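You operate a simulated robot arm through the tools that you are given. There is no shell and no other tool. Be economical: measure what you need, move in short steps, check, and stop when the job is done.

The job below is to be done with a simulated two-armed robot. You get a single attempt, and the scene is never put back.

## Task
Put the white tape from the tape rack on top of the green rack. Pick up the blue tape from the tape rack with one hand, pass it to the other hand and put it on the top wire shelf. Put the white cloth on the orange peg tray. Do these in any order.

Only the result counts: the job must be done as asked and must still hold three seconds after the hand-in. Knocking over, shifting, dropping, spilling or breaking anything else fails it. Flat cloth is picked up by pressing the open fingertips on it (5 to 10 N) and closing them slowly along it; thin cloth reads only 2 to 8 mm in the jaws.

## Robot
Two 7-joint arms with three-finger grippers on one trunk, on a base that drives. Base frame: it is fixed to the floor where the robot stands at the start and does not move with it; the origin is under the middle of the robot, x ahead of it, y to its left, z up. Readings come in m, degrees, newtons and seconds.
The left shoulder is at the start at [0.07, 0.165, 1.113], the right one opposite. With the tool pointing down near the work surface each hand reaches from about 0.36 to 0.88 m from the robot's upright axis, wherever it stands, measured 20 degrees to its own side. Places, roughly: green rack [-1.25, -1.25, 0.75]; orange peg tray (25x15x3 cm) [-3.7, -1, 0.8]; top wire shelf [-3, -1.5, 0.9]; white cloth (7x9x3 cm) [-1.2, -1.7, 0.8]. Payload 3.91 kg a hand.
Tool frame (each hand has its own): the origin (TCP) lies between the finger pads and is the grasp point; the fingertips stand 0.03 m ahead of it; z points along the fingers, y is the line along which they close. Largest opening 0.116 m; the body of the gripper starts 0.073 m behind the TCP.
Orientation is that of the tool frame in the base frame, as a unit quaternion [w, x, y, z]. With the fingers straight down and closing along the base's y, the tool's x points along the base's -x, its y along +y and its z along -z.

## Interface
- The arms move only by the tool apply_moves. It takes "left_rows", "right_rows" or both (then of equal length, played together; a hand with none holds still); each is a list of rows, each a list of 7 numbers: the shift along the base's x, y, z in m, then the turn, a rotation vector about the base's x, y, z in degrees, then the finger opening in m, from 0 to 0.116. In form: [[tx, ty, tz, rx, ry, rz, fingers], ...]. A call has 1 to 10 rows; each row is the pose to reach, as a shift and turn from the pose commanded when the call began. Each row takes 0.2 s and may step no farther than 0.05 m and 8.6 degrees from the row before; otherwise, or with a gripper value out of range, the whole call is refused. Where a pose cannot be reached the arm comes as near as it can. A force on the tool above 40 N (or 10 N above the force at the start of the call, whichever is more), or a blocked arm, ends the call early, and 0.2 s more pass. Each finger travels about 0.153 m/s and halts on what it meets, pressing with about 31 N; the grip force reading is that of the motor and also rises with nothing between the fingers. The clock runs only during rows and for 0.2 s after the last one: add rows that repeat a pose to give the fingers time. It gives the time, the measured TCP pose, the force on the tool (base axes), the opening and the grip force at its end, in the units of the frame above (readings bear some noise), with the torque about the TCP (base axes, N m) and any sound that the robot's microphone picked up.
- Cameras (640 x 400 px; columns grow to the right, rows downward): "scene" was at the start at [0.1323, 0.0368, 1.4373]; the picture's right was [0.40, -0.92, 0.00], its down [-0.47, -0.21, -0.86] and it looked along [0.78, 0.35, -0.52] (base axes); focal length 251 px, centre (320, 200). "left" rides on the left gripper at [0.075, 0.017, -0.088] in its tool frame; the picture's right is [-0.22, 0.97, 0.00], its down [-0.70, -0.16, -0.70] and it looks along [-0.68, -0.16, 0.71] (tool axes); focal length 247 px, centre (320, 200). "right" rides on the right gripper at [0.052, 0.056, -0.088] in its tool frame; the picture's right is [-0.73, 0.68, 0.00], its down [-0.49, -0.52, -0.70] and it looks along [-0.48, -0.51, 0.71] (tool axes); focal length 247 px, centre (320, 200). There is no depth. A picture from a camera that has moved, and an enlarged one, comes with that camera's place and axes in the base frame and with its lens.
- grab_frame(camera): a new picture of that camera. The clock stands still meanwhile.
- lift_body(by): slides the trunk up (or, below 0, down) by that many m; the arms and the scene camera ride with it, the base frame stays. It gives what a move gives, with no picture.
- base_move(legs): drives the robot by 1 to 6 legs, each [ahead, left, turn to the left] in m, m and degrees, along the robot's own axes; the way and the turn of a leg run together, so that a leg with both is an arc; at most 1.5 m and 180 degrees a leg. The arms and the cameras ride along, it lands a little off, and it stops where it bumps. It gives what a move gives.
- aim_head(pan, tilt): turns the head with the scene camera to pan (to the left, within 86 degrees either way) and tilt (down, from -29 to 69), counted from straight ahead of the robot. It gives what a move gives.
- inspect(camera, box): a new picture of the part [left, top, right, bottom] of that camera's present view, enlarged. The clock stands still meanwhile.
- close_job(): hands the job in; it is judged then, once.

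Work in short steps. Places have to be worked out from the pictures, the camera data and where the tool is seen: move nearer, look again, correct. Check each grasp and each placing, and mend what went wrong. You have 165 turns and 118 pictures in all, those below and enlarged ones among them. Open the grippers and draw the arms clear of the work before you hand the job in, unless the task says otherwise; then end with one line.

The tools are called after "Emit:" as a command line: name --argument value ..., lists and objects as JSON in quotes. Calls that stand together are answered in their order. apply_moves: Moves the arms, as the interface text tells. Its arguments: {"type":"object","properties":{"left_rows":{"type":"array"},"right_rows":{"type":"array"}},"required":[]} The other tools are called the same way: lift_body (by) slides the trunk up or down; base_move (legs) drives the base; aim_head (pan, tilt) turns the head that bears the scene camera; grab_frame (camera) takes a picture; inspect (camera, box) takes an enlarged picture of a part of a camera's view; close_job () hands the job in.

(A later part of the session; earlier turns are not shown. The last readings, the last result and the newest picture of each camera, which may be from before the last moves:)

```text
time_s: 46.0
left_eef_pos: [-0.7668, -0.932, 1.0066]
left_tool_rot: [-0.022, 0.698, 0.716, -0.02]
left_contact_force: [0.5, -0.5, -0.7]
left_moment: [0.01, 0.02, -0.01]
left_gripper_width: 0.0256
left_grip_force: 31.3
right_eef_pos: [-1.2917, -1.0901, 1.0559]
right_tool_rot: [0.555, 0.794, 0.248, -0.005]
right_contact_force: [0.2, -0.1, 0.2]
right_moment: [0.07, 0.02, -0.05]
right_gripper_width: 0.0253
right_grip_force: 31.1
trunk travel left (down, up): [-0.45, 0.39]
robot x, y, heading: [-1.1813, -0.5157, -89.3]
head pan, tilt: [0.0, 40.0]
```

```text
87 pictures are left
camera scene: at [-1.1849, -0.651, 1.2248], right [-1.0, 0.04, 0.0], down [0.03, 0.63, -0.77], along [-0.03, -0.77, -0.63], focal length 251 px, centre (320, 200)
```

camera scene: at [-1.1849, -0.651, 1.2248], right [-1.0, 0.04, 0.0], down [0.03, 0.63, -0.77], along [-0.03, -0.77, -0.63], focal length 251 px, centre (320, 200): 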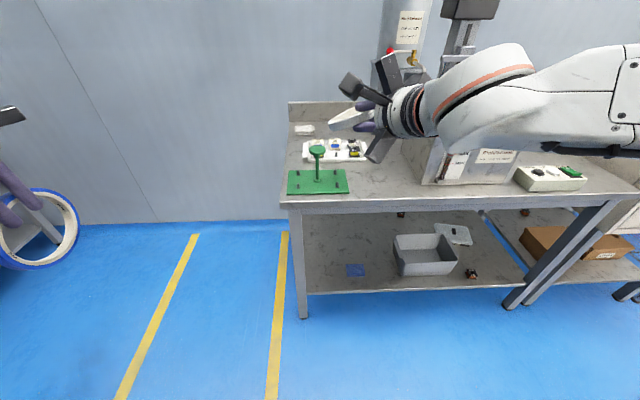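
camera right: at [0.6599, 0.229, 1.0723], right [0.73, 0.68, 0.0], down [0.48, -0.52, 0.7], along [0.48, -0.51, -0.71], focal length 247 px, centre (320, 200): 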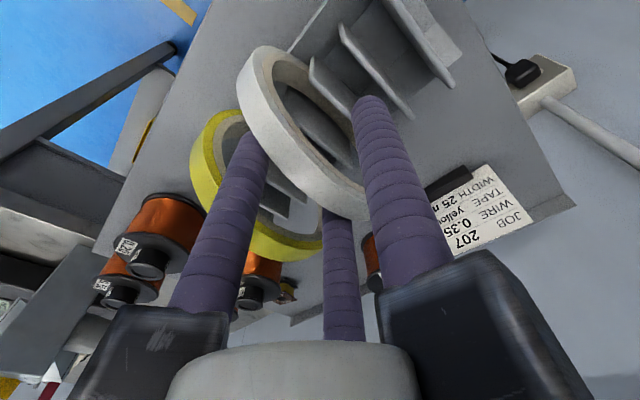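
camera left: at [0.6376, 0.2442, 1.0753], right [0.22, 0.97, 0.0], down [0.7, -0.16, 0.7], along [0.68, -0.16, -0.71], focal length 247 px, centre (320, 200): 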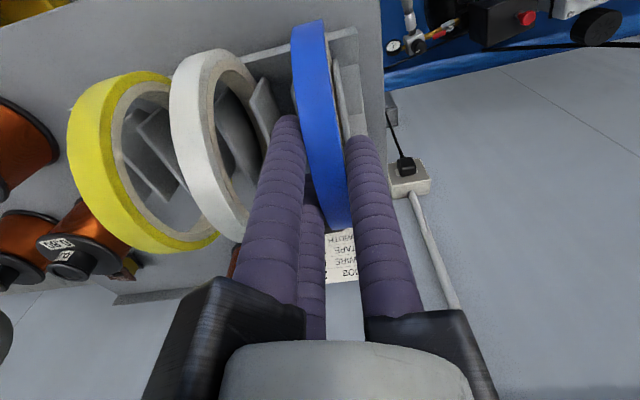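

Rotation is going well. I finish it and move to x about -1.207 and z about 0.97, still in front of the post.

Emit:
apply_moves --right_rows '[[0.017, 0, -0.017, -3.94, -4.16, -4.0, 0.005], [0.034, 0, -0.034, -7.88, -8.32, -8.0, 0.005], [0.051, 0, -0.051, -11.82, -12.48, -12.0, 0.005], [0.068, 0, -0.068, -15.76, -16.64, -16.0, 0.005], [0.085, 0, -0.085, -19.7, -20.8, -20.0, 0.005], [0.085, 0, -0.085, -19.7, -20.8, -20.0, 0.005]]'

Emit:
inspect --camera "scene" --box '[260, 100, 420, 240]'

Emit:
grab_frame --camera "right"

```text
time_s: 47.4
left_eef_pos: [-0.7678, -0.9311, 1.0069]
left_tool_rot: [-0.02, 0.698, 0.715, -0.021]
left_contact_force: [-0.3, 0.2, -0.1]
left_moment: [-0.02, -0.02, 0.03]
left_gripper_width: 0.0254
left_grip_force: 31.0
right_eef_pos: [-1.2835, -1.0906, 1.0472]
right_tool_rot: [0.572, 0.789, 0.223, -0.003]
right_contact_force: [0.1, 0.3, -0.3]
right_moment: [0.03, 0.0, 0.02]
right_gripper_width: 0.0252
right_grip_force: 30.5
right hand out of reach, approached as far as the arm can: row 1, 2, 3, 4, 5, 6
trunk travel left (down, up): [-0.45, 0.39]
robot x, y, heading: [-1.181, -0.5167, -89.0]
head pan, tilt: [0.0, 40.0]
```

```text
2.86 times, centred on (340, 170) of scene
camera zoom: at [-1.1854, -0.6507, 1.2247], right [-1.0, 0.04, 0.0], down [0.03, 0.63, -0.77], along [-0.03, -0.77, -0.63], focal length 717 px, centre (263, 286)
```

zoom: 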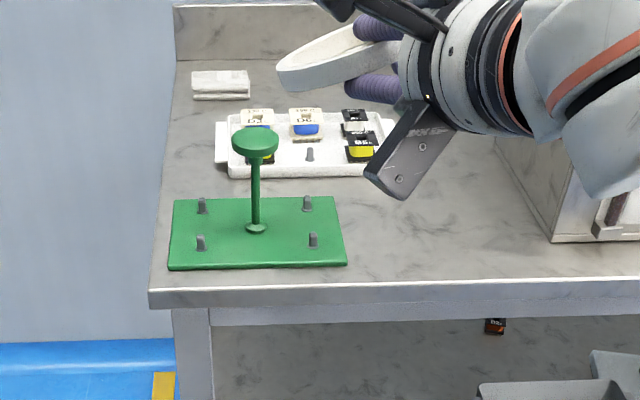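

```text
85 pictures are left
camera right: at [-1.2392, -1.0059, 1.1131], right [-0.42, -0.42, 0.81], down [-0.8, 0.59, -0.1], along [-0.43, -0.69, -0.58], focal length 247 px, centre (320, 200)
```

right: 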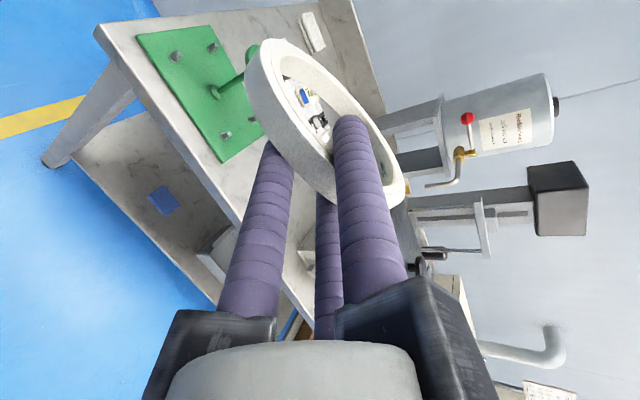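

The wrist hit a limit about 30° short of flat. I move the hand further out, where the wrist bends less, then try finishing the rotation.

Emit:
apply_moves --right_rows '[[0.02, -0.03, 0, 0, 0, 0, 0.005], [0.04, -0.06, 0, 0, 0, 0, 0.005], [0.06, -0.09, 0, 0, 0, 0, 0.005], [0.07, -0.1, 0, -3.5, -3.7, -3.6, 0.005], [0.075, -0.11, 0, -7.0, -7.4, -7.2, 0.005], [0.075, -0.11, 0, -10.5, -11.1, -10.8, 0.005], [0.075, -0.11, 0, -14.0, -14.8, -14.4, 0.005], [0.075, -0.11, 0, -17.7, -18.5, -18.1, 0.005], [0.075, -0.11, 0, -17.7, -18.5, -18.1, 0.005]]'

Emit:
inspect --camera "scene" --box '[260, 100, 420, 240]'

```text
time_s: 49.6
left_eef_pos: [-0.7681, -0.933, 1.0055]
left_tool_rot: [-0.022, 0.697, 0.716, -0.021]
left_contact_force: [0.3, -0.1, -1.0]
left_moment: [0.0, 0.01, 0.02]
left_gripper_width: 0.0253
left_grip_force: 30.8
right_eef_pos: [-1.2119, -1.1961, 1.0805]
right_tool_rot: [0.725, 0.689, -0.001, -0.002]
right_contact_force: [1.1, 0.1, -0.3]
right_moment: [0.02, -0.03, 0.01]
right_gripper_width: 0.0252
right_grip_force: 31.4
trunk travel left (down, up): [-0.45, 0.39]
robot x, y, heading: [-1.1826, -0.5167, -89.2]
head pan, tilt: [0.0, 40.0]
stopped in row 9 (right hand): the arm was blocked; the commanded pose is now the measured one
```

```text
2.86 times, centred on (340, 170) of scene
camera zoom: at [-1.1837, -0.651, 1.2243], right [-1.0, 0.02, 0.0], down [0.01, 0.64, -0.77], along [-0.02, -0.77, -0.64], focal length 717 px, centre (263, 286)
```

zoom: 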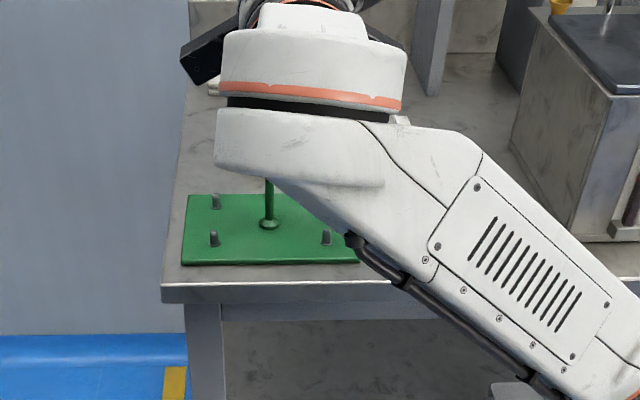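

The orientation is now nearly flat. The forearm blocks the scene camera, so I check through the right and left hand cameras.

Emit:
grab_frame --camera "right"

Emit:
grab_frame --camera "left"

```text
83 pictures are left
camera right: at [-1.1603, -1.1057, 1.1297], right [-0.73, 0.04, 0.68], down [-0.48, 0.67, -0.56], along [-0.48, -0.74, -0.48], focal length 247 px, centre (320, 200)
```

right: 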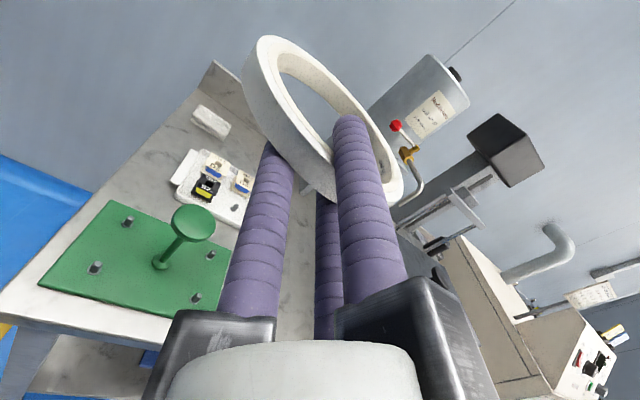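

```text
82 pictures are left
camera left: at [-0.7461, -0.858, 1.0944], right [0.98, -0.2, -0.06], down [-0.1, -0.7, 0.71], along [-0.18, -0.69, -0.7], focal length 247 px, centre (320, 200)
```

left: 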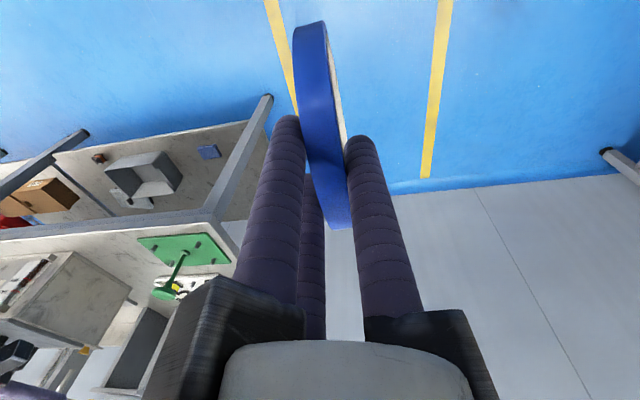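

Using the right camera, the post is at about [-1.204, -1.303], consistent with before. I move the ring over it, staying high, then lower to just above the disc.

Emit:
apply_moves --right_rows '[[0.004, -0.02, 0, 0, 0, 0, 0.005], [0.008, -0.043, -0.01, 0, 0, 0, 0.005], [0.008, -0.043, -0.04, 0, 0, 0, 0.005], [0.008, -0.043, -0.07, 0, 0, 0, 0.005], [0.008, -0.043, -0.1, 0, 0, 0, 0.005], [0.008, -0.043, -0.13, 0, 0, 0, 0.005], [0.008, -0.043, -0.145, 0, 0, 0, 0.005], [0.008, -0.043, -0.145, 0, 0, 0, 0.005]]'

Emit:
grab_frame --camera "right"

```text
time_s: 51.4
left_eef_pos: [-0.768, -0.9316, 1.0052]
left_tool_rot: [-0.021, 0.698, 0.716, -0.021]
left_contact_force: [0.5, -0.2, -0.3]
left_moment: [-0.01, 0.02, 0.0]
left_gripper_width: 0.0252
left_grip_force: 31.3
right_eef_pos: [-1.2193, -1.2331, 0.9642]
right_tool_rot: [0.714, 0.7, 0.007, 0.0]
right_contact_force: [0.1, 0.0, -0.3]
right_moment: [0.01, 0.01, 0.01]
right_gripper_width: 0.0254
right_grip_force: 30.5
right hand out of reach, approached as far as the arm can: row 5, 6, 7, 8
trunk travel left (down, up): [-0.45, 0.39]
robot x, y, heading: [-1.1808, -0.5169, -89.3]
head pan, tilt: [0.0, 40.0]
```

```text
81 pictures are left
camera right: at [-1.1676, -1.1439, 1.0174], right [-0.72, 0.0, 0.69], down [-0.5, 0.68, -0.53], along [-0.47, -0.73, -0.49], focal length 247 px, centre (320, 200)
```

right: 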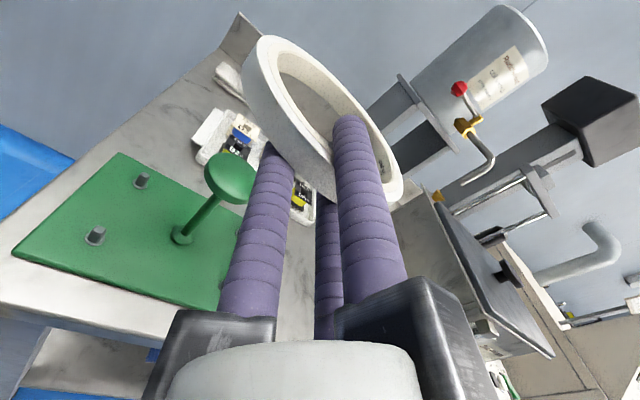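

The arm can't reach lower from this trunk height. I correct x at this height, then lower the trunk instead, which lowers everything rigidly.

Emit:
apply_moves --right_rows '[[0.008, -0.003, 0, 0, 0, 0, 0.005], [0.016, -0.006, 0, 0, 0, 0, 0.005], [0.016, -0.006, 0, 0, 0, 0, 0.005]]'

Emit:
grab_frame --camera "right"

```text
time_s: 52.2
left_eef_pos: [-0.768, -0.9323, 1.0059]
left_tool_rot: [-0.021, 0.698, 0.716, -0.021]
left_contact_force: [0.1, -1.4, -1.0]
left_moment: [0.01, -0.01, 0.01]
left_gripper_width: 0.0252
left_grip_force: 30.9
right_eef_pos: [-1.2129, -1.2378, 0.982]
right_tool_rot: [0.719, 0.695, 0.003, -0.001]
right_contact_force: [0.6, -0.1, -0.4]
right_moment: [0.02, 0.01, -0.02]
right_gripper_width: 0.0253
right_grip_force: 31.1
right hand out of reach, approached as far as the arm can: row 1, 2, 3
trunk travel left (down, up): [-0.45, 0.39]
robot x, y, heading: [-1.1829, -0.5165, -89.1]
head pan, tilt: [0.0, 40.0]
```

```text
80 pictures are left
camera right: at [-1.1613, -1.1483, 1.0338], right [-0.73, 0.02, 0.68], down [-0.49, 0.68, -0.54], along [-0.48, -0.73, -0.49], focal length 247 px, centre (320, 200)
```

right: 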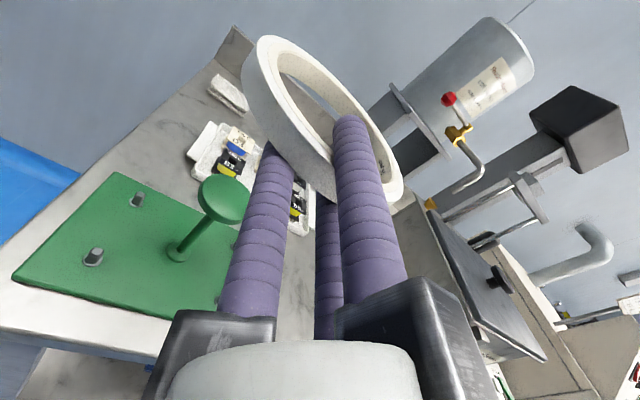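

Fitting the ring projection puts its centre 0.050 m ahead of the TCP, so the target TCP is [-1.203, -1.241]. I raise slightly to free the arm and get to that x,y.

Emit:
apply_moves --right_rows '[[0.0, 0, 0.03, 0, 0, 0, 0.005], [0.01, -0.003, 0.06, 0, 0, 0, 0.005], [0.01, -0.003, 0.06, 0, 0, 0, 0.005]]'

```text
time_s: 53.0
left_eef_pos: [-0.7682, -0.9309, 1.0048]
left_tool_rot: [-0.021, 0.698, 0.716, -0.02]
left_contact_force: [-0.4, -0.5, -1.1]
left_moment: [0.03, -0.02, -0.01]
left_gripper_width: 0.0252
left_grip_force: 31.3
right_eef_pos: [-1.2044, -1.2408, 1.0429]
right_tool_rot: [0.724, 0.69, -0.001, -0.001]
right_contact_force: [-0.9, -0.7, 0.2]
right_moment: [0.06, -0.04, 0.0]
right_gripper_width: 0.0253
right_grip_force: 30.6
trunk travel left (down, up): [-0.45, 0.39]
robot x, y, heading: [-1.1796, -0.5147, -89.4]
head pan, tilt: [0.0, 40.0]
```

At target x,y. I lower the trunk by 0.12 m so the ring hovers just above the disc, then look.

Emit:
lift_body --by -0.11

Emit:
grab_frame --camera "right"

Emit:
grab_frame --camera "left"

Emit:
grab_frame --camera "scene"

```text
time_s: 54.4
left_eef_pos: [-0.7675, -0.9328, 0.8966]
left_tool_rot: [-0.022, 0.698, 0.716, -0.02]
left_contact_force: [0.8, -0.3, -1.1]
left_moment: [0.01, -0.01, 0.01]
left_gripper_width: 0.0255
left_grip_force: 31.2
right_eef_pos: [-1.2047, -1.2414, 0.9332]
right_tool_rot: [0.725, 0.689, -0.001, -0.001]
right_contact_force: [-1.1, 0.1, -0.8]
right_moment: [0.02, -0.02, 0.0]
right_gripper_width: 0.0252
right_grip_force: 31.2
trunk travel left (down, up): [-0.34, 0.5]
robot x, y, heading: [-1.1826, -0.5181, -89.1]
head pan, tilt: [0.0, 40.0]
```

```text
79 pictures are left
camera right: at [-1.1514, -1.1508, 0.9837], right [-0.73, 0.04, 0.68], down [-0.48, 0.67, -0.56], along [-0.48, -0.74, -0.48], focal length 247 px, centre (320, 200)
```

right: 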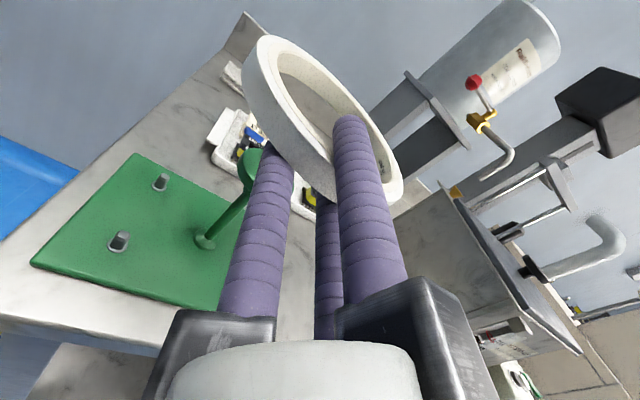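

```text
78 pictures are left
camera left: at [-0.7463, -0.8575, 0.9847], right [0.98, -0.2, -0.06], down [-0.1, -0.7, 0.71], along [-0.18, -0.69, -0.7], focal length 247 px, centre (320, 200)
```

left: 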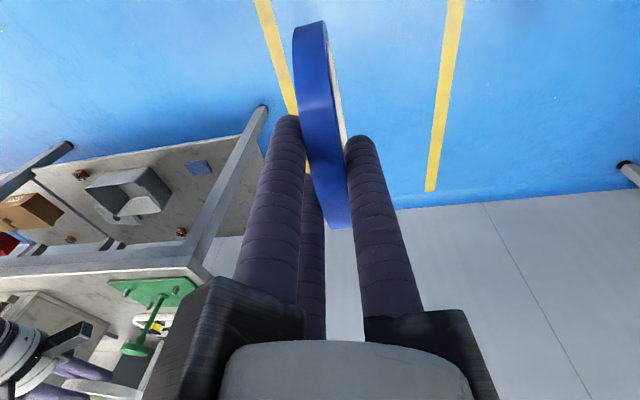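

```text
77 pictures are left
camera scene: at [-1.1835, -0.6503, 1.1137], right [-1.0, 0.02, 0.0], down [0.01, 0.64, -0.77], along [-0.01, -0.77, -0.64], focal length 251 px, centre (320, 200)
```

scene: 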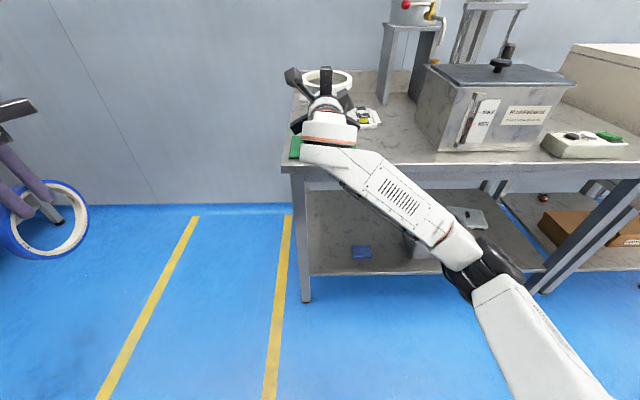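

The post base re-measures at [-1.203, -1.304], well centred for the ring. I lower another 3 cm and watch the forces.

Emit:
lift_body --by -0.03

Emit:
grab_frame --camera "right"

Emit:
inspect --camera "scene" --box '[270, 40, 400, 160]'

```text
time_s: 55.1
left_eef_pos: [-0.7679, -0.9316, 0.8653]
left_tool_rot: [-0.021, 0.698, 0.715, -0.021]
left_contact_force: [0.4, -0.5, -0.5]
left_moment: [0.0, 0.02, 0.02]
left_gripper_width: 0.0252
left_grip_force: 31.0
right_eef_pos: [-1.2032, -1.2414, 0.9038]
right_tool_rot: [0.725, 0.689, -0.001, -0.001]
right_contact_force: [1.1, 0.0, -1.0]
right_moment: [0.05, -0.02, 0.0]
right_gripper_width: 0.0251
right_grip_force: 30.9
trunk travel left (down, up): [-0.31, 0.53]
robot x, y, heading: [-1.1839, -0.516, -89.2]
head pan, tilt: [0.0, 40.0]
```

```text
76 pictures are left
camera right: at [-1.1515, -1.1508, 0.9537], right [-0.73, 0.04, 0.68], down [-0.48, 0.67, -0.56], along [-0.48, -0.74, -0.48], focal length 247 px, centre (320, 200)
```

right: 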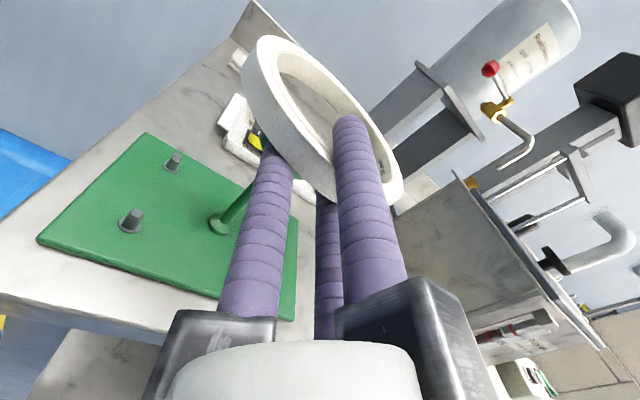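

```text
3.33 times, centred on (335, 100) of scene
camera zoom: at [-1.1835, -0.6502, 1.0836], right [-1.0, 0.02, 0.0], down [0.01, 0.64, -0.77], along [-0.01, -0.77, -0.64], focal length 836 px, centre (270, 533)
```

zoom: 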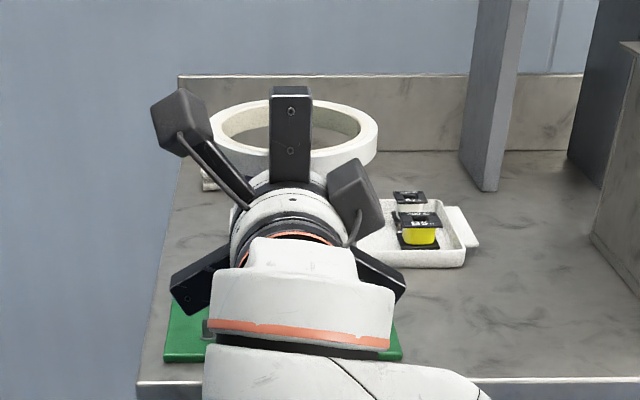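

Clear so far. Lower 2 cm more; the disc should start to enter the hole.

Emit:
lift_body --by -0.02

Emit:
inspect --camera "right" --box '[220, 20, 430, 220]'

```text
time_s: 55.8
left_eef_pos: [-0.7667, -0.9324, 0.8439]
left_tool_rot: [-0.021, 0.698, 0.715, -0.02]
left_contact_force: [-0.7, -0.2, -0.6]
left_moment: [0.0, 0.0, 0.01]
left_gripper_width: 0.0252
left_grip_force: 31.2
right_eef_pos: [-1.2034, -1.2413, 0.8825]
right_tool_rot: [0.725, 0.689, -0.001, -0.001]
right_contact_force: [0.4, 0.2, -0.3]
right_moment: [0.06, -0.03, 0.01]
right_gripper_width: 0.0255
right_grip_force: 31.3
trunk travel left (down, up): [-0.29, 0.55]
robot x, y, heading: [-1.1777, -0.5155, -89.1]
head pan, tilt: [0.0, 40.0]
```

```text
2.00 times, centred on (325, 120) of right
camera zoom: at [-1.1514, -1.1508, 0.9337], right [-0.73, 0.04, 0.68], down [-0.48, 0.67, -0.56], along [-0.48, -0.74, -0.48], focal length 494 px, centre (310, 360)
```

zoom: 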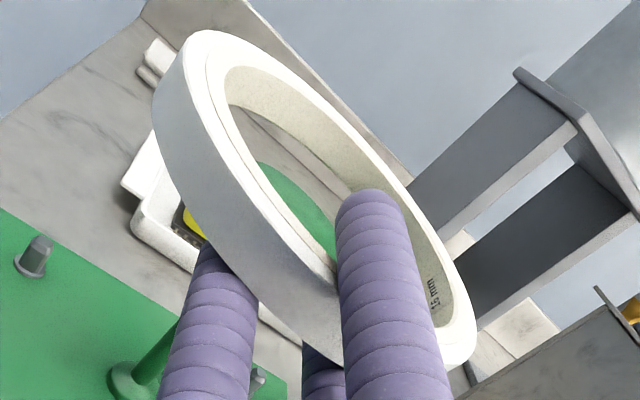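

The disc shows inside the hole and there is no contact force. I lower 2 cm more.

Emit:
lift_body --by -0.02

Emit:
inspect --camera "right" --box '[220, 20, 430, 220]'

```text
time_s: 56.5
left_eef_pos: [-0.7674, -0.9301, 0.826]
left_tool_rot: [-0.021, 0.698, 0.716, -0.021]
left_contact_force: [0.9, 0.7, -0.2]
left_moment: [-0.03, 0.02, -0.01]
left_gripper_width: 0.0251
left_grip_force: 31.1
right_eef_pos: [-1.2047, -1.241, 0.8639]
right_tool_rot: [0.724, 0.689, -0.001, -0.001]
right_contact_force: [-0.3, -0.3, -0.4]
right_moment: [0.06, 0.0, -0.02]
right_gripper_width: 0.0254
right_grip_force: 30.6
trunk travel left (down, up): [-0.27, 0.57]
robot x, y, heading: [-1.1809, -0.517, -89.1]
head pan, tilt: [0.0, 40.0]
```

```text
2.00 times, centred on (325, 120) of right
camera zoom: at [-1.1514, -1.1508, 0.9137], right [-0.73, 0.04, 0.68], down [-0.48, 0.67, -0.56], along [-0.48, -0.74, -0.48], focal length 494 px, centre (310, 360)
```

zoom: 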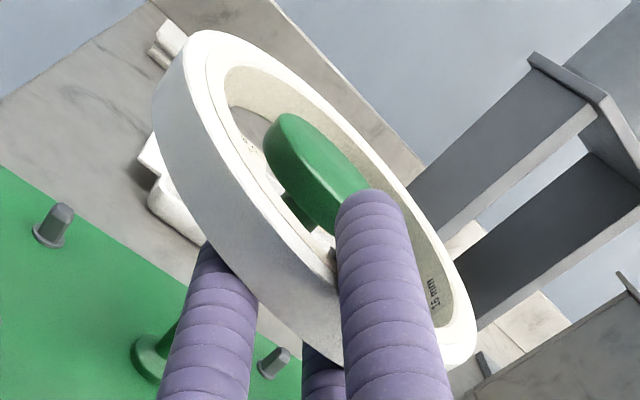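

The disc is through the hole. I keep lowering, 4 cm.

Emit:
lift_body --by -0.04

Emit:
grab_frame --camera "right"

Emit:
grab_frame --camera "scene"

```text
time_s: 57.3
left_eef_pos: [-0.768, -0.9321, 0.7865]
left_tool_rot: [-0.022, 0.698, 0.716, -0.021]
left_contact_force: [-0.4, 0.2, -0.5]
left_moment: [0.01, -0.02, -0.01]
left_gripper_width: 0.025
left_grip_force: 30.8
right_eef_pos: [-1.2037, -1.2408, 0.8232]
right_tool_rot: [0.725, 0.689, -0.001, -0.002]
right_contact_force: [0.0, 0.4, -0.4]
right_moment: [0.07, -0.03, -0.02]
right_gripper_width: 0.0253
right_grip_force: 30.7
trunk travel left (down, up): [-0.23, 0.61]
robot x, y, heading: [-1.1784, -0.5122, -89.2]
head pan, tilt: [0.0, 40.0]
```

```text
72 pictures are left
camera right: at [-1.1515, -1.1508, 0.8737], right [-0.73, 0.04, 0.68], down [-0.48, 0.67, -0.56], along [-0.48, -0.74, -0.48], focal length 247 px, centre (320, 200)
```

right: 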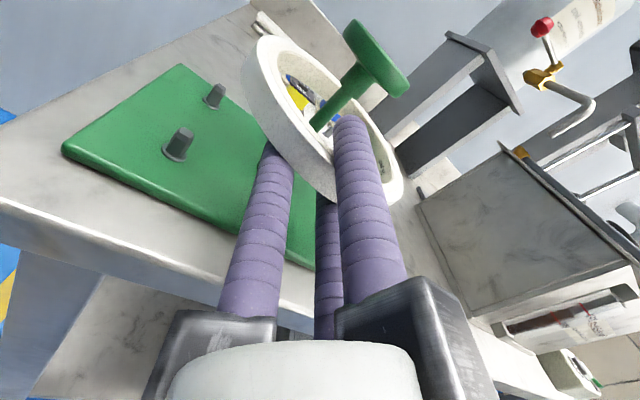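

```text
71 pictures are left
camera scene: at [-1.1835, -0.6502, 1.0034], right [-1.0, 0.02, 0.0], down [0.01, 0.65, -0.76], along [-0.01, -0.76, -0.65], focal length 251 px, centre (320, 200)
```

scene: 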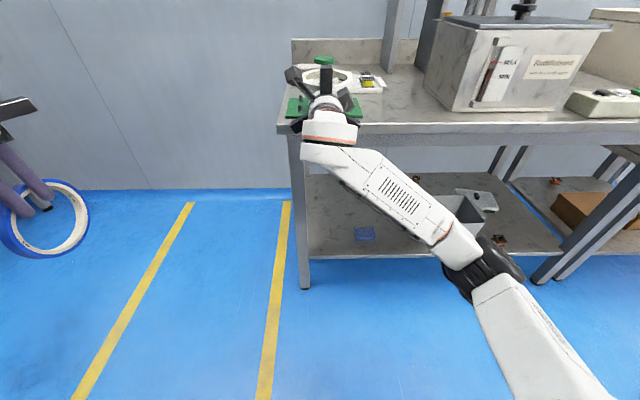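

The post is in the ring. I lower 1.2 cm more, then shift 12 mm forward to centre the ring between the pins.

Emit:
lift_body --by -0.012

Emit:
apply_moves --right_rows '[[0, -0.006, 0, 0, 0, 0, 0.005], [0, -0.011, 0, 0, 0, 0, 0.005], [0, -0.011, 0, 0, 0, 0, 0.005]]'

Emit:
grab_frame --camera "right"

```text
time_s: 57.9
left_eef_pos: [-0.7673, -0.9314, 0.7744]
left_tool_rot: [-0.02, 0.698, 0.716, -0.021]
left_contact_force: [1.0, 1.4, -0.6]
left_moment: [0.03, -0.01, -0.01]
left_gripper_width: 0.0252
left_grip_force: 30.5
right_eef_pos: [-1.2043, -1.2417, 0.8115]
right_tool_rot: [0.725, 0.689, -0.001, -0.001]
right_contact_force: [0.3, 0.2, -1.1]
right_moment: [0.04, -0.01, 0.01]
right_gripper_width: 0.0254
right_grip_force: 30.6
trunk travel left (down, up): [-0.218, 0.622]
robot x, y, heading: [-1.1845, -0.5186, -89.3]
head pan, tilt: [0.0, 40.0]
```

```text
time_s: 58.7
left_eef_pos: [-0.7678, -0.9318, 0.7739]
left_tool_rot: [-0.021, 0.698, 0.715, -0.021]
left_contact_force: [0.0, 0.3, -0.3]
left_moment: [0.01, -0.02, -0.01]
left_gripper_width: 0.025
left_grip_force: 31.1
right_eef_pos: [-1.2036, -1.2525, 0.8108]
right_tool_rot: [0.724, 0.689, -0.001, -0.001]
right_contact_force: [-0.2, -0.2, -1.1]
right_moment: [0.0, 0.0, 0.02]
right_gripper_width: 0.0251
right_grip_force: 31.2
trunk travel left (down, up): [-0.218, 0.622]
robot x, y, heading: [-1.1804, -0.5198, -89.3]
head pan, tilt: [0.0, 40.0]
```

```text
70 pictures are left
camera right: at [-1.1511, -1.1625, 0.8613], right [-0.73, 0.04, 0.68], down [-0.48, 0.67, -0.56], along [-0.48, -0.74, -0.48], focal length 247 px, centre (320, 200)
```

right: 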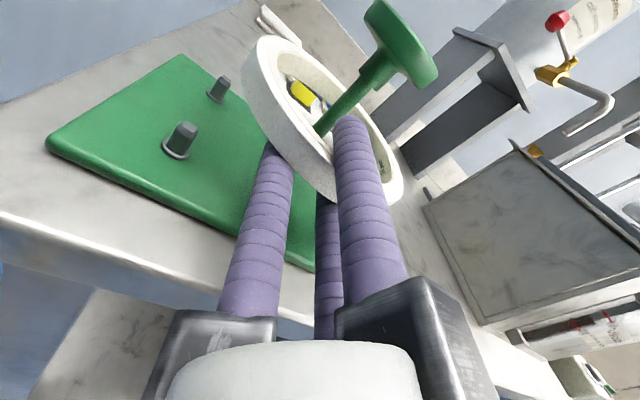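

About 1.5 cm of finger clearance to the plate remains. I lower 7 mm more and open gently.

Emit:
lift_body --by -0.007

Emit:
apply_moves --right_rows '[[0, 0, 0, 0, 0, 0, 0.03], [0, 0, 0, 0, 0, 0, 0.034], [0, 0, 0, 0, 0, 0, 0.038], [0, 0, 0, 0, 0, 0, 0.04], [0, 0, 0, 0, 0, 0, 0.04]]'

Emit:
grab_frame --camera "right"

```text
time_s: 59.3
left_eef_pos: [-0.7666, -0.9312, 0.767]
left_tool_rot: [-0.021, 0.698, 0.715, -0.02]
left_contact_force: [0.2, -0.4, -1.6]
left_moment: [0.0, 0.01, 0.0]
left_gripper_width: 0.0254
left_grip_force: 31.2
right_eef_pos: [-1.2035, -1.2511, 0.8049]
right_tool_rot: [0.725, 0.689, -0.001, -0.002]
right_contact_force: [0.9, -0.5, -0.2]
right_moment: [0.07, 0.0, -0.02]
right_gripper_width: 0.025
right_grip_force: 31.2
trunk travel left (down, up): [-0.211, 0.629]
robot x, y, heading: [-1.1819, -0.5168, -89.2]
head pan, tilt: [0.0, 40.0]
```

```text
time_s: 60.5
left_eef_pos: [-0.7682, -0.9322, 0.7672]
left_tool_rot: [-0.021, 0.698, 0.716, -0.02]
left_contact_force: [-1.1, -0.3, -0.8]
left_moment: [0.03, 0.01, 0.0]
left_gripper_width: 0.0254
left_grip_force: 31.0
right_eef_pos: [-1.2034, -1.2525, 0.8043]
right_tool_rot: [0.725, 0.689, -0.001, -0.001]
right_contact_force: [1.3, 0.3, -0.4]
right_moment: [0.0, 0.02, 0.03]
right_gripper_width: 0.04
right_grip_force: 0.2
trunk travel left (down, up): [-0.211, 0.629]
robot x, y, heading: [-1.1867, -0.5155, -89.4]
head pan, tilt: [0.0, 40.0]
```

```text
69 pictures are left
camera right: at [-1.1511, -1.1624, 0.8544], right [-0.73, 0.04, 0.68], down [-0.48, 0.67, -0.56], along [-0.48, -0.74, -0.48], focal length 247 px, centre (320, 200)
```

right: 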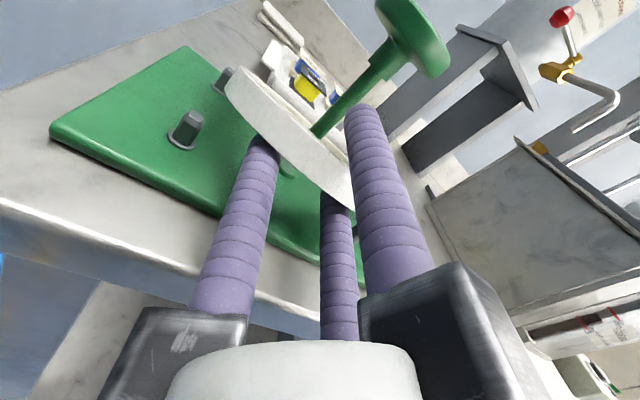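

The ring dropped onto the lower fingers with its far side on the plate. I withdraw straight back along +y.

Emit:
apply_moves --right_rows '[[0, 0.04, 0, 0, 0, 0, 0.04], [0, 0.08, 0.0, 0, 0, 0, 0.04], [0, 0.11, 0.0, 0, 0, 0, 0.04], [0, 0.11, 0.0, 0, 0, 0, 0.04]]'

Emit:
grab_frame --camera "right"

```text
time_s: 61.5
left_eef_pos: [-0.7677, -0.9314, 0.7677]
left_tool_rot: [-0.021, 0.699, 0.715, -0.021]
left_contact_force: [0.9, 0.3, -0.8]
left_moment: [0.01, 0.01, -0.03]
left_gripper_width: 0.0251
left_grip_force: 30.7
right_eef_pos: [-1.2024, -1.1406, 0.8058]
right_tool_rot: [0.725, 0.689, -0.001, -0.001]
right_contact_force: [0.2, 0.6, -0.9]
right_moment: [0.0, 0.0, -0.01]
right_gripper_width: 0.0402
right_grip_force: 0.1
trunk travel left (down, up): [-0.211, 0.629]
robot x, y, heading: [-1.18, -0.5154, -89.2]
head pan, tilt: [0.0, 40.0]
```

```text
68 pictures are left
camera right: at [-1.1496, -1.0519, 0.8554], right [-0.73, 0.04, 0.68], down [-0.48, 0.67, -0.56], along [-0.48, -0.74, -0.48], focal length 247 px, centre (320, 200)
```

right: 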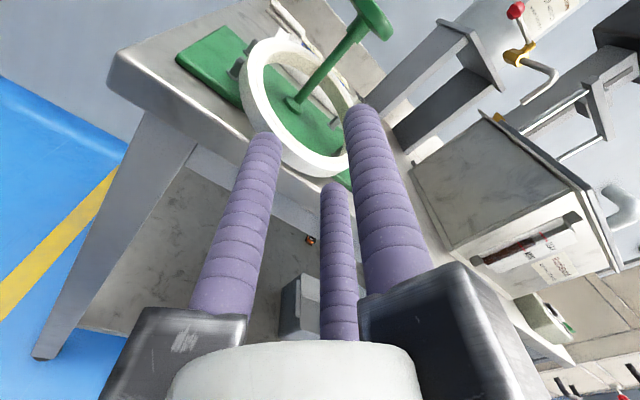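

The ring is around the post. I raise the trunk to clear and look at it with the scene camera.

Emit:
lift_body --by 0.33

Emit:
apply_moves --right_rows '[[-0.03, 0.03, 0, 0, 0, 0, 0.04], [-0.07, 0.05, 0, 0, 0, 0, 0.04], [-0.11, 0.06, 0, 0, 0, 0, 0.04], [-0.15, 0.06, 0, 0, 0, 0, 0.04]]'

Emit:
inspect --camera "scene" --box '[240, 120, 440, 270]'

```text
time_s: 64.7
left_eef_pos: [-0.767, -0.9315, 1.0975]
left_tool_rot: [-0.021, 0.698, 0.716, -0.021]
left_contact_force: [-0.3, -1.5, -0.6]
left_moment: [0.0, 0.01, -0.03]
left_gripper_width: 0.025
left_grip_force: 31.1
right_eef_pos: [-1.2026, -1.1426, 1.1351]
right_tool_rot: [0.724, 0.69, -0.002, -0.001]
right_contact_force: [-0.8, -0.6, -0.2]
right_moment: [-0.04, 0.03, 0.0]
right_gripper_width: 0.0403
right_grip_force: 0.1
trunk travel left (down, up): [-0.541, 0.299]
robot x, y, heading: [-1.182, -0.5116, -89.0]
head pan, tilt: [0.0, 40.0]
```

```text
time_s: 65.7
left_eef_pos: [-0.7692, -0.9321, 1.0977]
left_tool_rot: [-0.022, 0.699, 0.715, -0.021]
left_contact_force: [0.0, -0.3, -0.5]
left_moment: [0.0, -0.04, -0.02]
left_gripper_width: 0.0254
left_grip_force: 31.2
right_eef_pos: [-1.3311, -1.0994, 1.1278]
right_tool_rot: [0.726, 0.688, 0.0, -0.003]
right_contact_force: [0.3, 0.1, 0.9]
right_moment: [-0.02, -0.03, 0.01]
right_gripper_width: 0.0397
right_grip_force: 0.0
right hand out of reach, approached as far as the arm can: row 4
trunk travel left (down, up): [-0.541, 0.299]
robot x, y, heading: [-1.1853, -0.5157, -89.2]
head pan, tilt: [0.0, 40.0]
```

```text
2.67 times, centred on (340, 195) of scene
camera zoom: at [-1.1837, -0.6507, 1.3137], right [-1.0, 0.02, 0.0], down [0.01, 0.65, -0.76], along [-0.01, -0.76, -0.65], focal length 669 px, centre (267, 213)
```

zoom: 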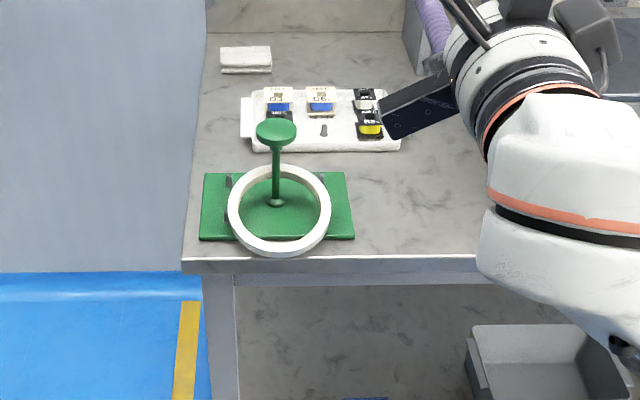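

Emit:
inspect --camera "scene" --box '[300, 170, 380, 225]'

```text
7.27 times, centred on (340, 198) of scene
camera zoom: at [-1.1837, -0.6507, 1.3137], right [-1.0, 0.02, 0.0], down [0.01, 0.65, -0.76], along [-0.01, -0.76, -0.65], focal length 1824 px, centre (174, 218)
```

zoom: 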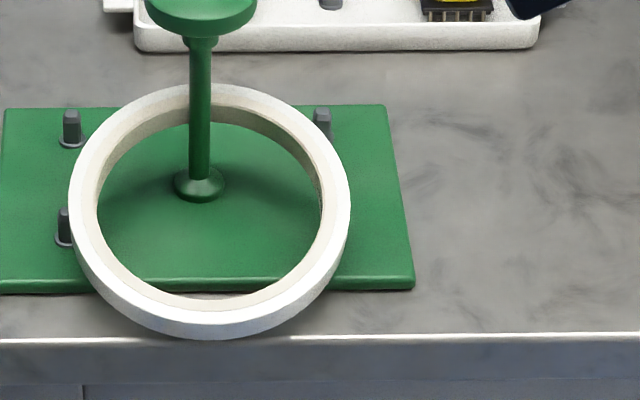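

The white ring lies around the post on the green plate and is stable. Now the handover: I rotate the left hand to point right (ring horizontal, finger pair on top) and bring it in front of the robot, so the right hand can grip the near edge.

Emit:
apply_moves --left_rows '[[-0.025, -0.02, 0.004, 0, 8.59, 0, 0.005], [-0.05, -0.04, 0.008, 0, 17.18, 0, 0.005], [-0.075, -0.06, 0.012, 0, 25.77, 0, 0.005], [-0.1, -0.08, 0.016, 0, 34.36, 0, 0.005], [-0.125, -0.1, 0.02, 0, 42.95, 0, 0.005], [-0.15, -0.12, 0.024, 0, 51.54, 0, 0.005], [-0.175, -0.14, 0.028, 0, 60.13, 0, 0.005], [-0.2, -0.16, 0.032, 0, 68.72, 0, 0.005], [-0.225, -0.18, 0.035, 0, 77.31, 0, 0.005], [-0.25, -0.2, 0.037, 0, 85.9, 0, 0.005]]'

Emit:
grab_frame --camera "scene"

```text
time_s: 67.9
left_eef_pos: [-1.0187, -1.1339, 1.1339]
left_tool_rot: [-0.503, 0.495, 0.51, -0.491]
left_contact_force: [0.2, -1.1, -1.2]
left_moment: [0.01, -0.05, -0.01]
left_gripper_width: 0.0252
left_grip_force: 31.2
right_eef_pos: [-1.3307, -1.1001, 1.128]
right_tool_rot: [0.726, 0.688, 0.001, -0.003]
right_contact_force: [0.9, -0.6, -0.4]
right_moment: [0.01, -0.03, -0.02]
right_gripper_width: 0.04
right_grip_force: 0.2
trunk travel left (down, up): [-0.541, 0.299]
robot x, y, heading: [-1.1826, -0.5181, -89.0]
head pan, tilt: [0.0, 40.0]
```

```text
65 pictures are left
camera scene: at [-1.1803, -0.6524, 1.3145], right [-1.0, -0.01, 0.0], down [-0.01, 0.64, -0.76], along [0.01, -0.76, -0.64], focal length 251 px, centre (320, 200)
```

scene: 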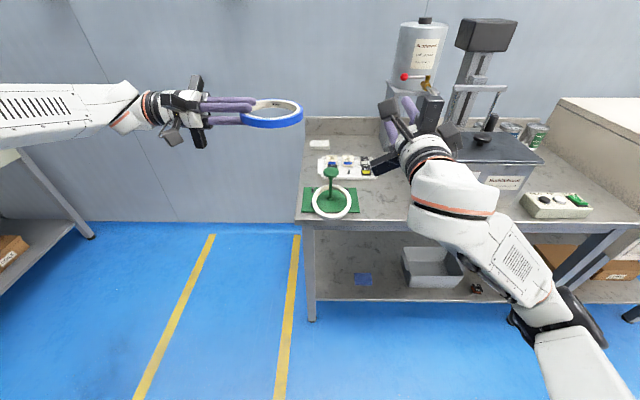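

The ring is horizontal. I bring the left ring to about [-1.19, -1.21, 1.134], and the right hand in line behind it, opened to 6 cm.

Emit:
apply_moves --left_rows '[[-0.03, -0.02, 0, 0, 0, 0, 0.005], [-0.06, -0.04, 0, 0, 0, 0, 0.005], [-0.09, -0.06, 0, 0, 0, 0, 0.005], [-0.12, -0.076, 0, 0, 0, 0, 0.005], [-0.12, -0.076, 0, 0, 0, 0, 0.005], [-0.12, -0.076, 0, 0, 0, 0, 0.005], [-0.12, -0.076, 0, 0, 0, 0, 0.005], [-0.12, -0.076, 0, 0, 0, 0, 0.005]]' --right_rows '[[0, 0, 0, 0, 0, 0, 0.05], [0, 0, 0, 0, 0, 0, 0.06], [0, 0, 0, 0, 0, 0, 0.06], [0.03, 0.005, 0.006, 0, 0, 0, 0.06], [0.06, 0.01, 0.006, 0, 0, 0, 0.06], [0.1, 0.015, 0.006, 0, 0, 0, 0.06], [0.14, 0.015, 0.006, 0, 0, 0, 0.06], [0.14, 0.015, 0.006, 0, 0, 0, 0.06]]'

Emit:
grab_frame --camera "right"

Emit:
grab_frame --camera "scene"

```text
time_s: 69.7
left_eef_pos: [-1.14, -1.207, 1.1351]
left_tool_rot: [-0.503, 0.497, 0.509, -0.49]
left_contact_force: [-0.4, 0.3, -1.0]
left_moment: [0.01, -0.06, 0.0]
left_gripper_width: 0.0252
left_grip_force: 31.3
right_eef_pos: [-1.1884, -1.0843, 1.1351]
right_tool_rot: [0.725, 0.689, -0.001, 0.0]
right_contact_force: [0.5, -0.4, -0.6]
right_moment: [0.02, -0.02, 0.04]
right_gripper_width: 0.0599
right_grip_force: 0.2
trunk travel left (down, up): [-0.541, 0.299]
robot x, y, heading: [-1.1812, -0.5167, -89.3]
head pan, tilt: [0.0, 40.0]
```

```text
64 pictures are left
camera right: at [-1.1371, -0.9939, 1.1839], right [-0.73, 0.04, 0.68], down [-0.48, 0.67, -0.56], along [-0.48, -0.74, -0.48], focal length 247 px, centre (320, 200)
```

right: 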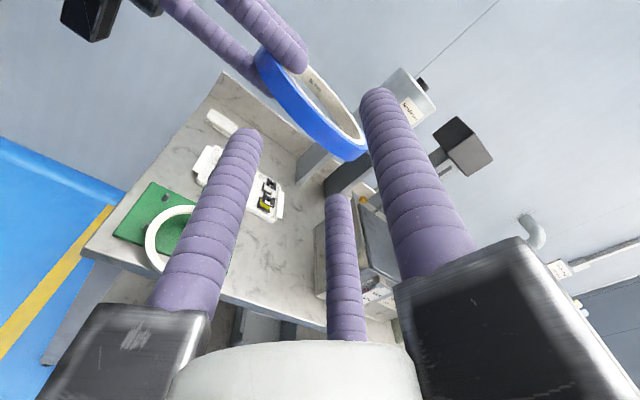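

```text
63 pictures are left
camera scene: at [-1.1817, -0.6507, 1.3146], right [-1.0, -0.01, 0.0], down [-0.01, 0.64, -0.77], along [0.01, -0.77, -0.64], focal length 251 px, centre (320, 200)
```

scene: 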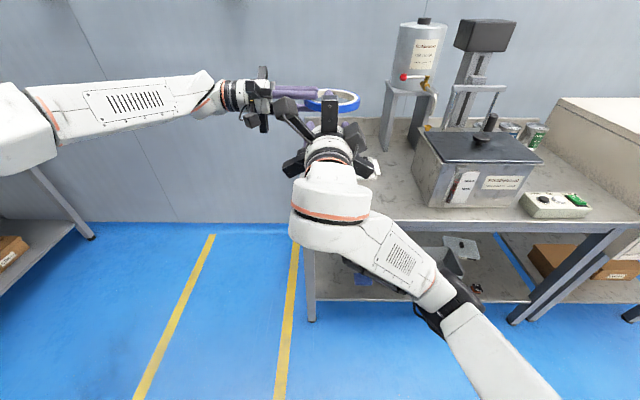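

The ring centre appears near [-1.19, -1.20, 1.133], well between the open fingers in height. I advance the right hand 6.5 cm so its fingers straddle the near edge.

Emit:
apply_moves --right_rows '[[0, -0.025, 0, 0, 0, 0, 0.06], [0, -0.05, 0, 0, 0, 0, 0.06], [0, -0.065, 0, 0, 0, 0, 0.06], [0, -0.065, 0, 0, 0, 0, 0.06]]'

Emit:
grab_frame --camera "right"

Emit:
grab_frame --camera "left"

```text
time_s: 70.7
left_eef_pos: [-1.1387, -1.2072, 1.1365]
left_tool_rot: [-0.503, 0.497, 0.509, -0.491]
left_contact_force: [0.2, -1.5, 6.5]
left_moment: [0.24, 0.34, 0.16]
left_gripper_width: 0.0254
left_grip_force: 31.3
right_eef_pos: [-1.1904, -1.15, 1.1337]
right_tool_rot: [0.724, 0.69, -0.002, -0.001]
right_contact_force: [0.6, 2.9, -7.5]
right_moment: [0.16, -0.03, -0.02]
right_gripper_width: 0.0612
right_grip_force: 1.2
trunk travel left (down, up): [-0.541, 0.299]
robot x, y, heading: [-1.1783, -0.5178, -89.3]
head pan, tilt: [0.0, 40.0]
```

```text
62 pictures are left
camera right: at [-1.1386, -1.0597, 1.1838], right [-0.73, 0.04, 0.68], down [-0.48, 0.68, -0.56], along [-0.48, -0.74, -0.48], focal length 247 px, centre (320, 200)
```

right: 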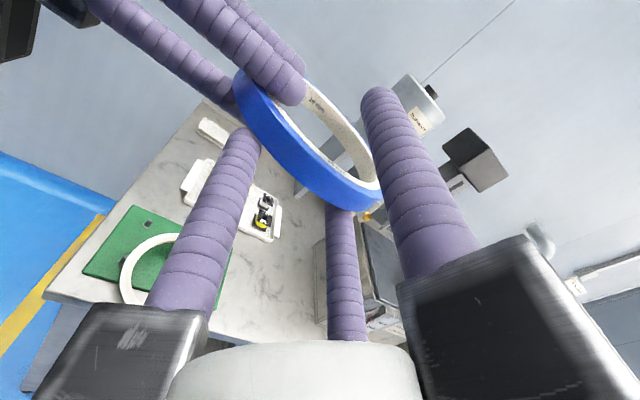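

```text
61 pictures are left
camera left: at [-1.0493, -1.1334, 1.1231], right [0.01, -0.2, -0.98], down [0.7, -0.7, 0.15], along [-0.72, -0.69, 0.13], focal length 247 px, centre (320, 200)
```

left: 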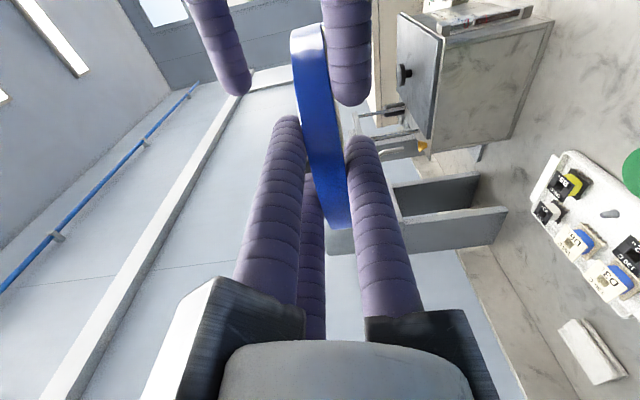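

The right hand's lower finger pair touches the ring's underside while the upper finger has a wide gap, so the hand is too high. I lower the right hand 12 mm.

Emit:
apply_moves --right_rows '[[0, 0, -0.006, 0, 0, 0, 0.06], [0, 0, -0.012, 0, 0, 0, 0.06], [0, 0, -0.012, 0, 0, 0, 0.06]]'

Emit:
grab_frame --camera "left"

```text
time_s: 71.5
left_eef_pos: [-1.1394, -1.2085, 1.1348]
left_tool_rot: [-0.502, 0.498, 0.509, -0.491]
left_contact_force: [0.4, -0.3, -0.4]
left_moment: [-0.02, 0.01, -0.01]
left_gripper_width: 0.0257
left_grip_force: 31.0
right_eef_pos: [-1.1916, -1.1494, 1.122]
right_tool_rot: [0.725, 0.689, -0.001, -0.001]
right_contact_force: [-0.1, 0.1, 0.7]
right_moment: [-0.01, 0.0, 0.02]
right_gripper_width: 0.06
right_grip_force: 0.0
trunk travel left (down, up): [-0.541, 0.299]
robot x, y, heading: [-1.1826, -0.5174, -89.2]
head pan, tilt: [0.0, 40.0]
```

```text
60 pictures are left
camera left: at [-1.0493, -1.1335, 1.122], right [0.01, -0.2, -0.98], down [0.7, -0.7, 0.15], along [-0.72, -0.69, 0.13], focal length 247 px, centre (320, 200)
```

left: 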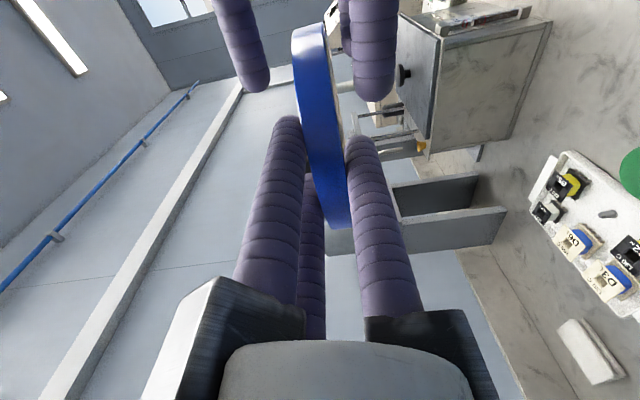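

Contact is gone. I drop 3 mm more and close the right gripper gradually.

Emit:
apply_moves --right_rows '[[0, 0, -0.003, 0, 0, 0, 0.05], [0, 0, -0.003, 0, 0, 0, 0.04], [0, 0, -0.003, 0, 0, 0, 0.033], [0, 0, -0.003, 0, 0, 0, 0.029], [0, 0, -0.003, 0, 0, 0, 0.026]]'

```text
time_s: 72.7
left_eef_pos: [-1.1391, -1.2082, 1.1343]
left_tool_rot: [-0.503, 0.497, 0.51, -0.49]
left_contact_force: [0.6, -1.8, -8.0]
left_moment: [-0.34, -0.39, -0.05]
left_gripper_width: 0.0253
left_grip_force: 31.1
right_eef_pos: [-1.1913, -1.1501, 1.1195]
right_tool_rot: [0.725, 0.689, -0.001, -0.001]
right_contact_force: [-0.8, 0.5, 7.4]
right_moment: [-0.05, -0.04, 0.1]
right_gripper_width: 0.0298
right_grip_force: 3.9
trunk travel left (down, up): [-0.541, 0.299]
robot x, y, heading: [-1.181, -0.5172, -89.1]
head pan, tilt: [0.0, 40.0]
```

The upper finger is now touching first, so the hand is a bit low. I raise it 5 mm and finish closing.

Emit:
apply_moves --right_rows '[[0, 0, 0.003, 0, 0, 0, 0.029], [0, 0, 0.005, 0, 0, 0, 0.026], [0, 0, 0.005, 0, 0, 0, 0.015], [0, 0, 0.005, 0, 0, 0, 0.005], [0, 0, 0.005, 0, 0, 0, 0.005]]'

Emit:
grab_frame --camera "left"

Emit:
grab_frame --camera "right"

```text
time_s: 73.9
left_eef_pos: [-1.1382, -1.2081, 1.1355]
left_tool_rot: [-0.503, 0.497, 0.509, -0.491]
left_contact_force: [0.3, -6.9, -0.4]
left_moment: [-0.43, 0.18, 0.34]
left_gripper_width: 0.0254
left_grip_force: 31.0
right_eef_pos: [-1.191, -1.1521, 1.1234]
right_tool_rot: [0.724, 0.69, -0.002, -0.001]
right_contact_force: [-1.0, 7.9, -0.1]
right_moment: [0.33, -0.22, 0.04]
right_gripper_width: 0.0266
right_grip_force: 30.5
trunk travel left (down, up): [-0.541, 0.299]
robot x, y, heading: [-1.1825, -0.5177, -89.0]
head pan, tilt: [0.0, 40.0]
```

```text
59 pictures are left
camera left: at [-1.0491, -1.1338, 1.1225], right [0.01, -0.2, -0.98], down [0.7, -0.7, 0.15], along [-0.72, -0.69, 0.13], focal length 247 px, centre (320, 200)
```

left: 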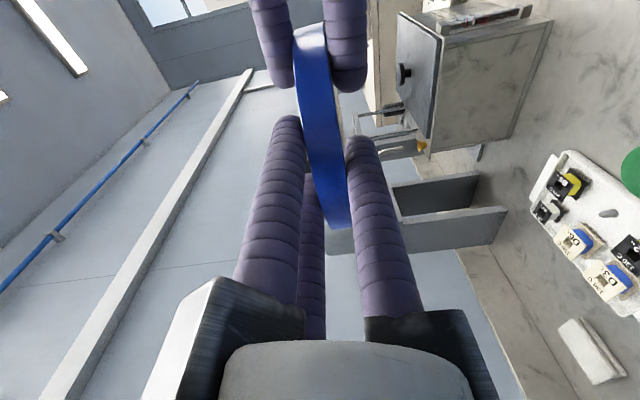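

```text
58 pictures are left
camera right: at [-1.1394, -1.0612, 1.1737], right [-0.73, 0.04, 0.68], down [-0.48, 0.67, -0.56], along [-0.48, -0.74, -0.48], focal length 247 px, centre (320, 200)
```

right: 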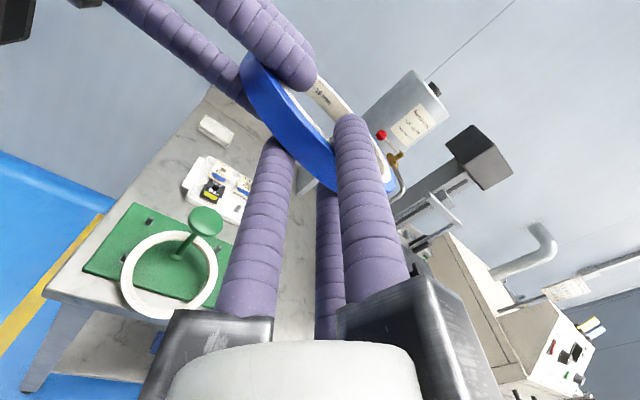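

Both hands grip the ring. Now the left hand opens slowly while the right holds.

Emit:
apply_moves --left_rows '[[0, 0, 0, 0, 0, 0, 0.03], [0, 0, 0, 0, 0, 0, 0.04], [0, 0, 0, 0, 0, 0, 0.05], [0, 0, 0, 0, 0, 0, 0.055], [0, 0, 0, 0, 0, 0, 0.055]]'

Emit:
grab_frame --camera "left"

```text
time_s: 75.1
left_eef_pos: [-1.1394, -1.2085, 1.134]
left_tool_rot: [-0.503, 0.497, 0.51, -0.49]
left_contact_force: [-0.6, 0.3, -0.2]
left_moment: [-0.03, 0.0, 0.0]
left_gripper_width: 0.0547
left_grip_force: 0.0
right_eef_pos: [-1.1922, -1.1511, 1.123]
right_tool_rot: [0.725, 0.689, -0.002, -0.002]
right_contact_force: [-0.1, 1.1, -0.8]
right_moment: [0.05, -0.02, 0.0]
right_gripper_width: 0.0255
right_grip_force: 30.9
trunk travel left (down, up): [-0.541, 0.299]
robot x, y, heading: [-1.1843, -0.5155, -89.1]
head pan, tilt: [0.0, 40.0]
```

```text
57 pictures are left
camera left: at [-1.0493, -1.1336, 1.1222], right [0.01, -0.2, -0.98], down [0.7, -0.7, 0.15], along [-0.72, -0.69, 0.13], focal length 247 px, centre (320, 200)
```

left: 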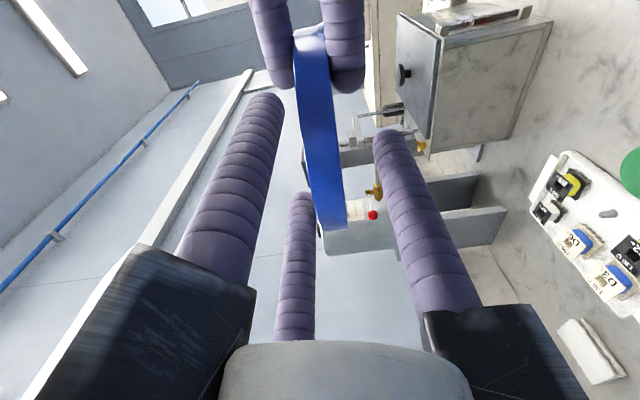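

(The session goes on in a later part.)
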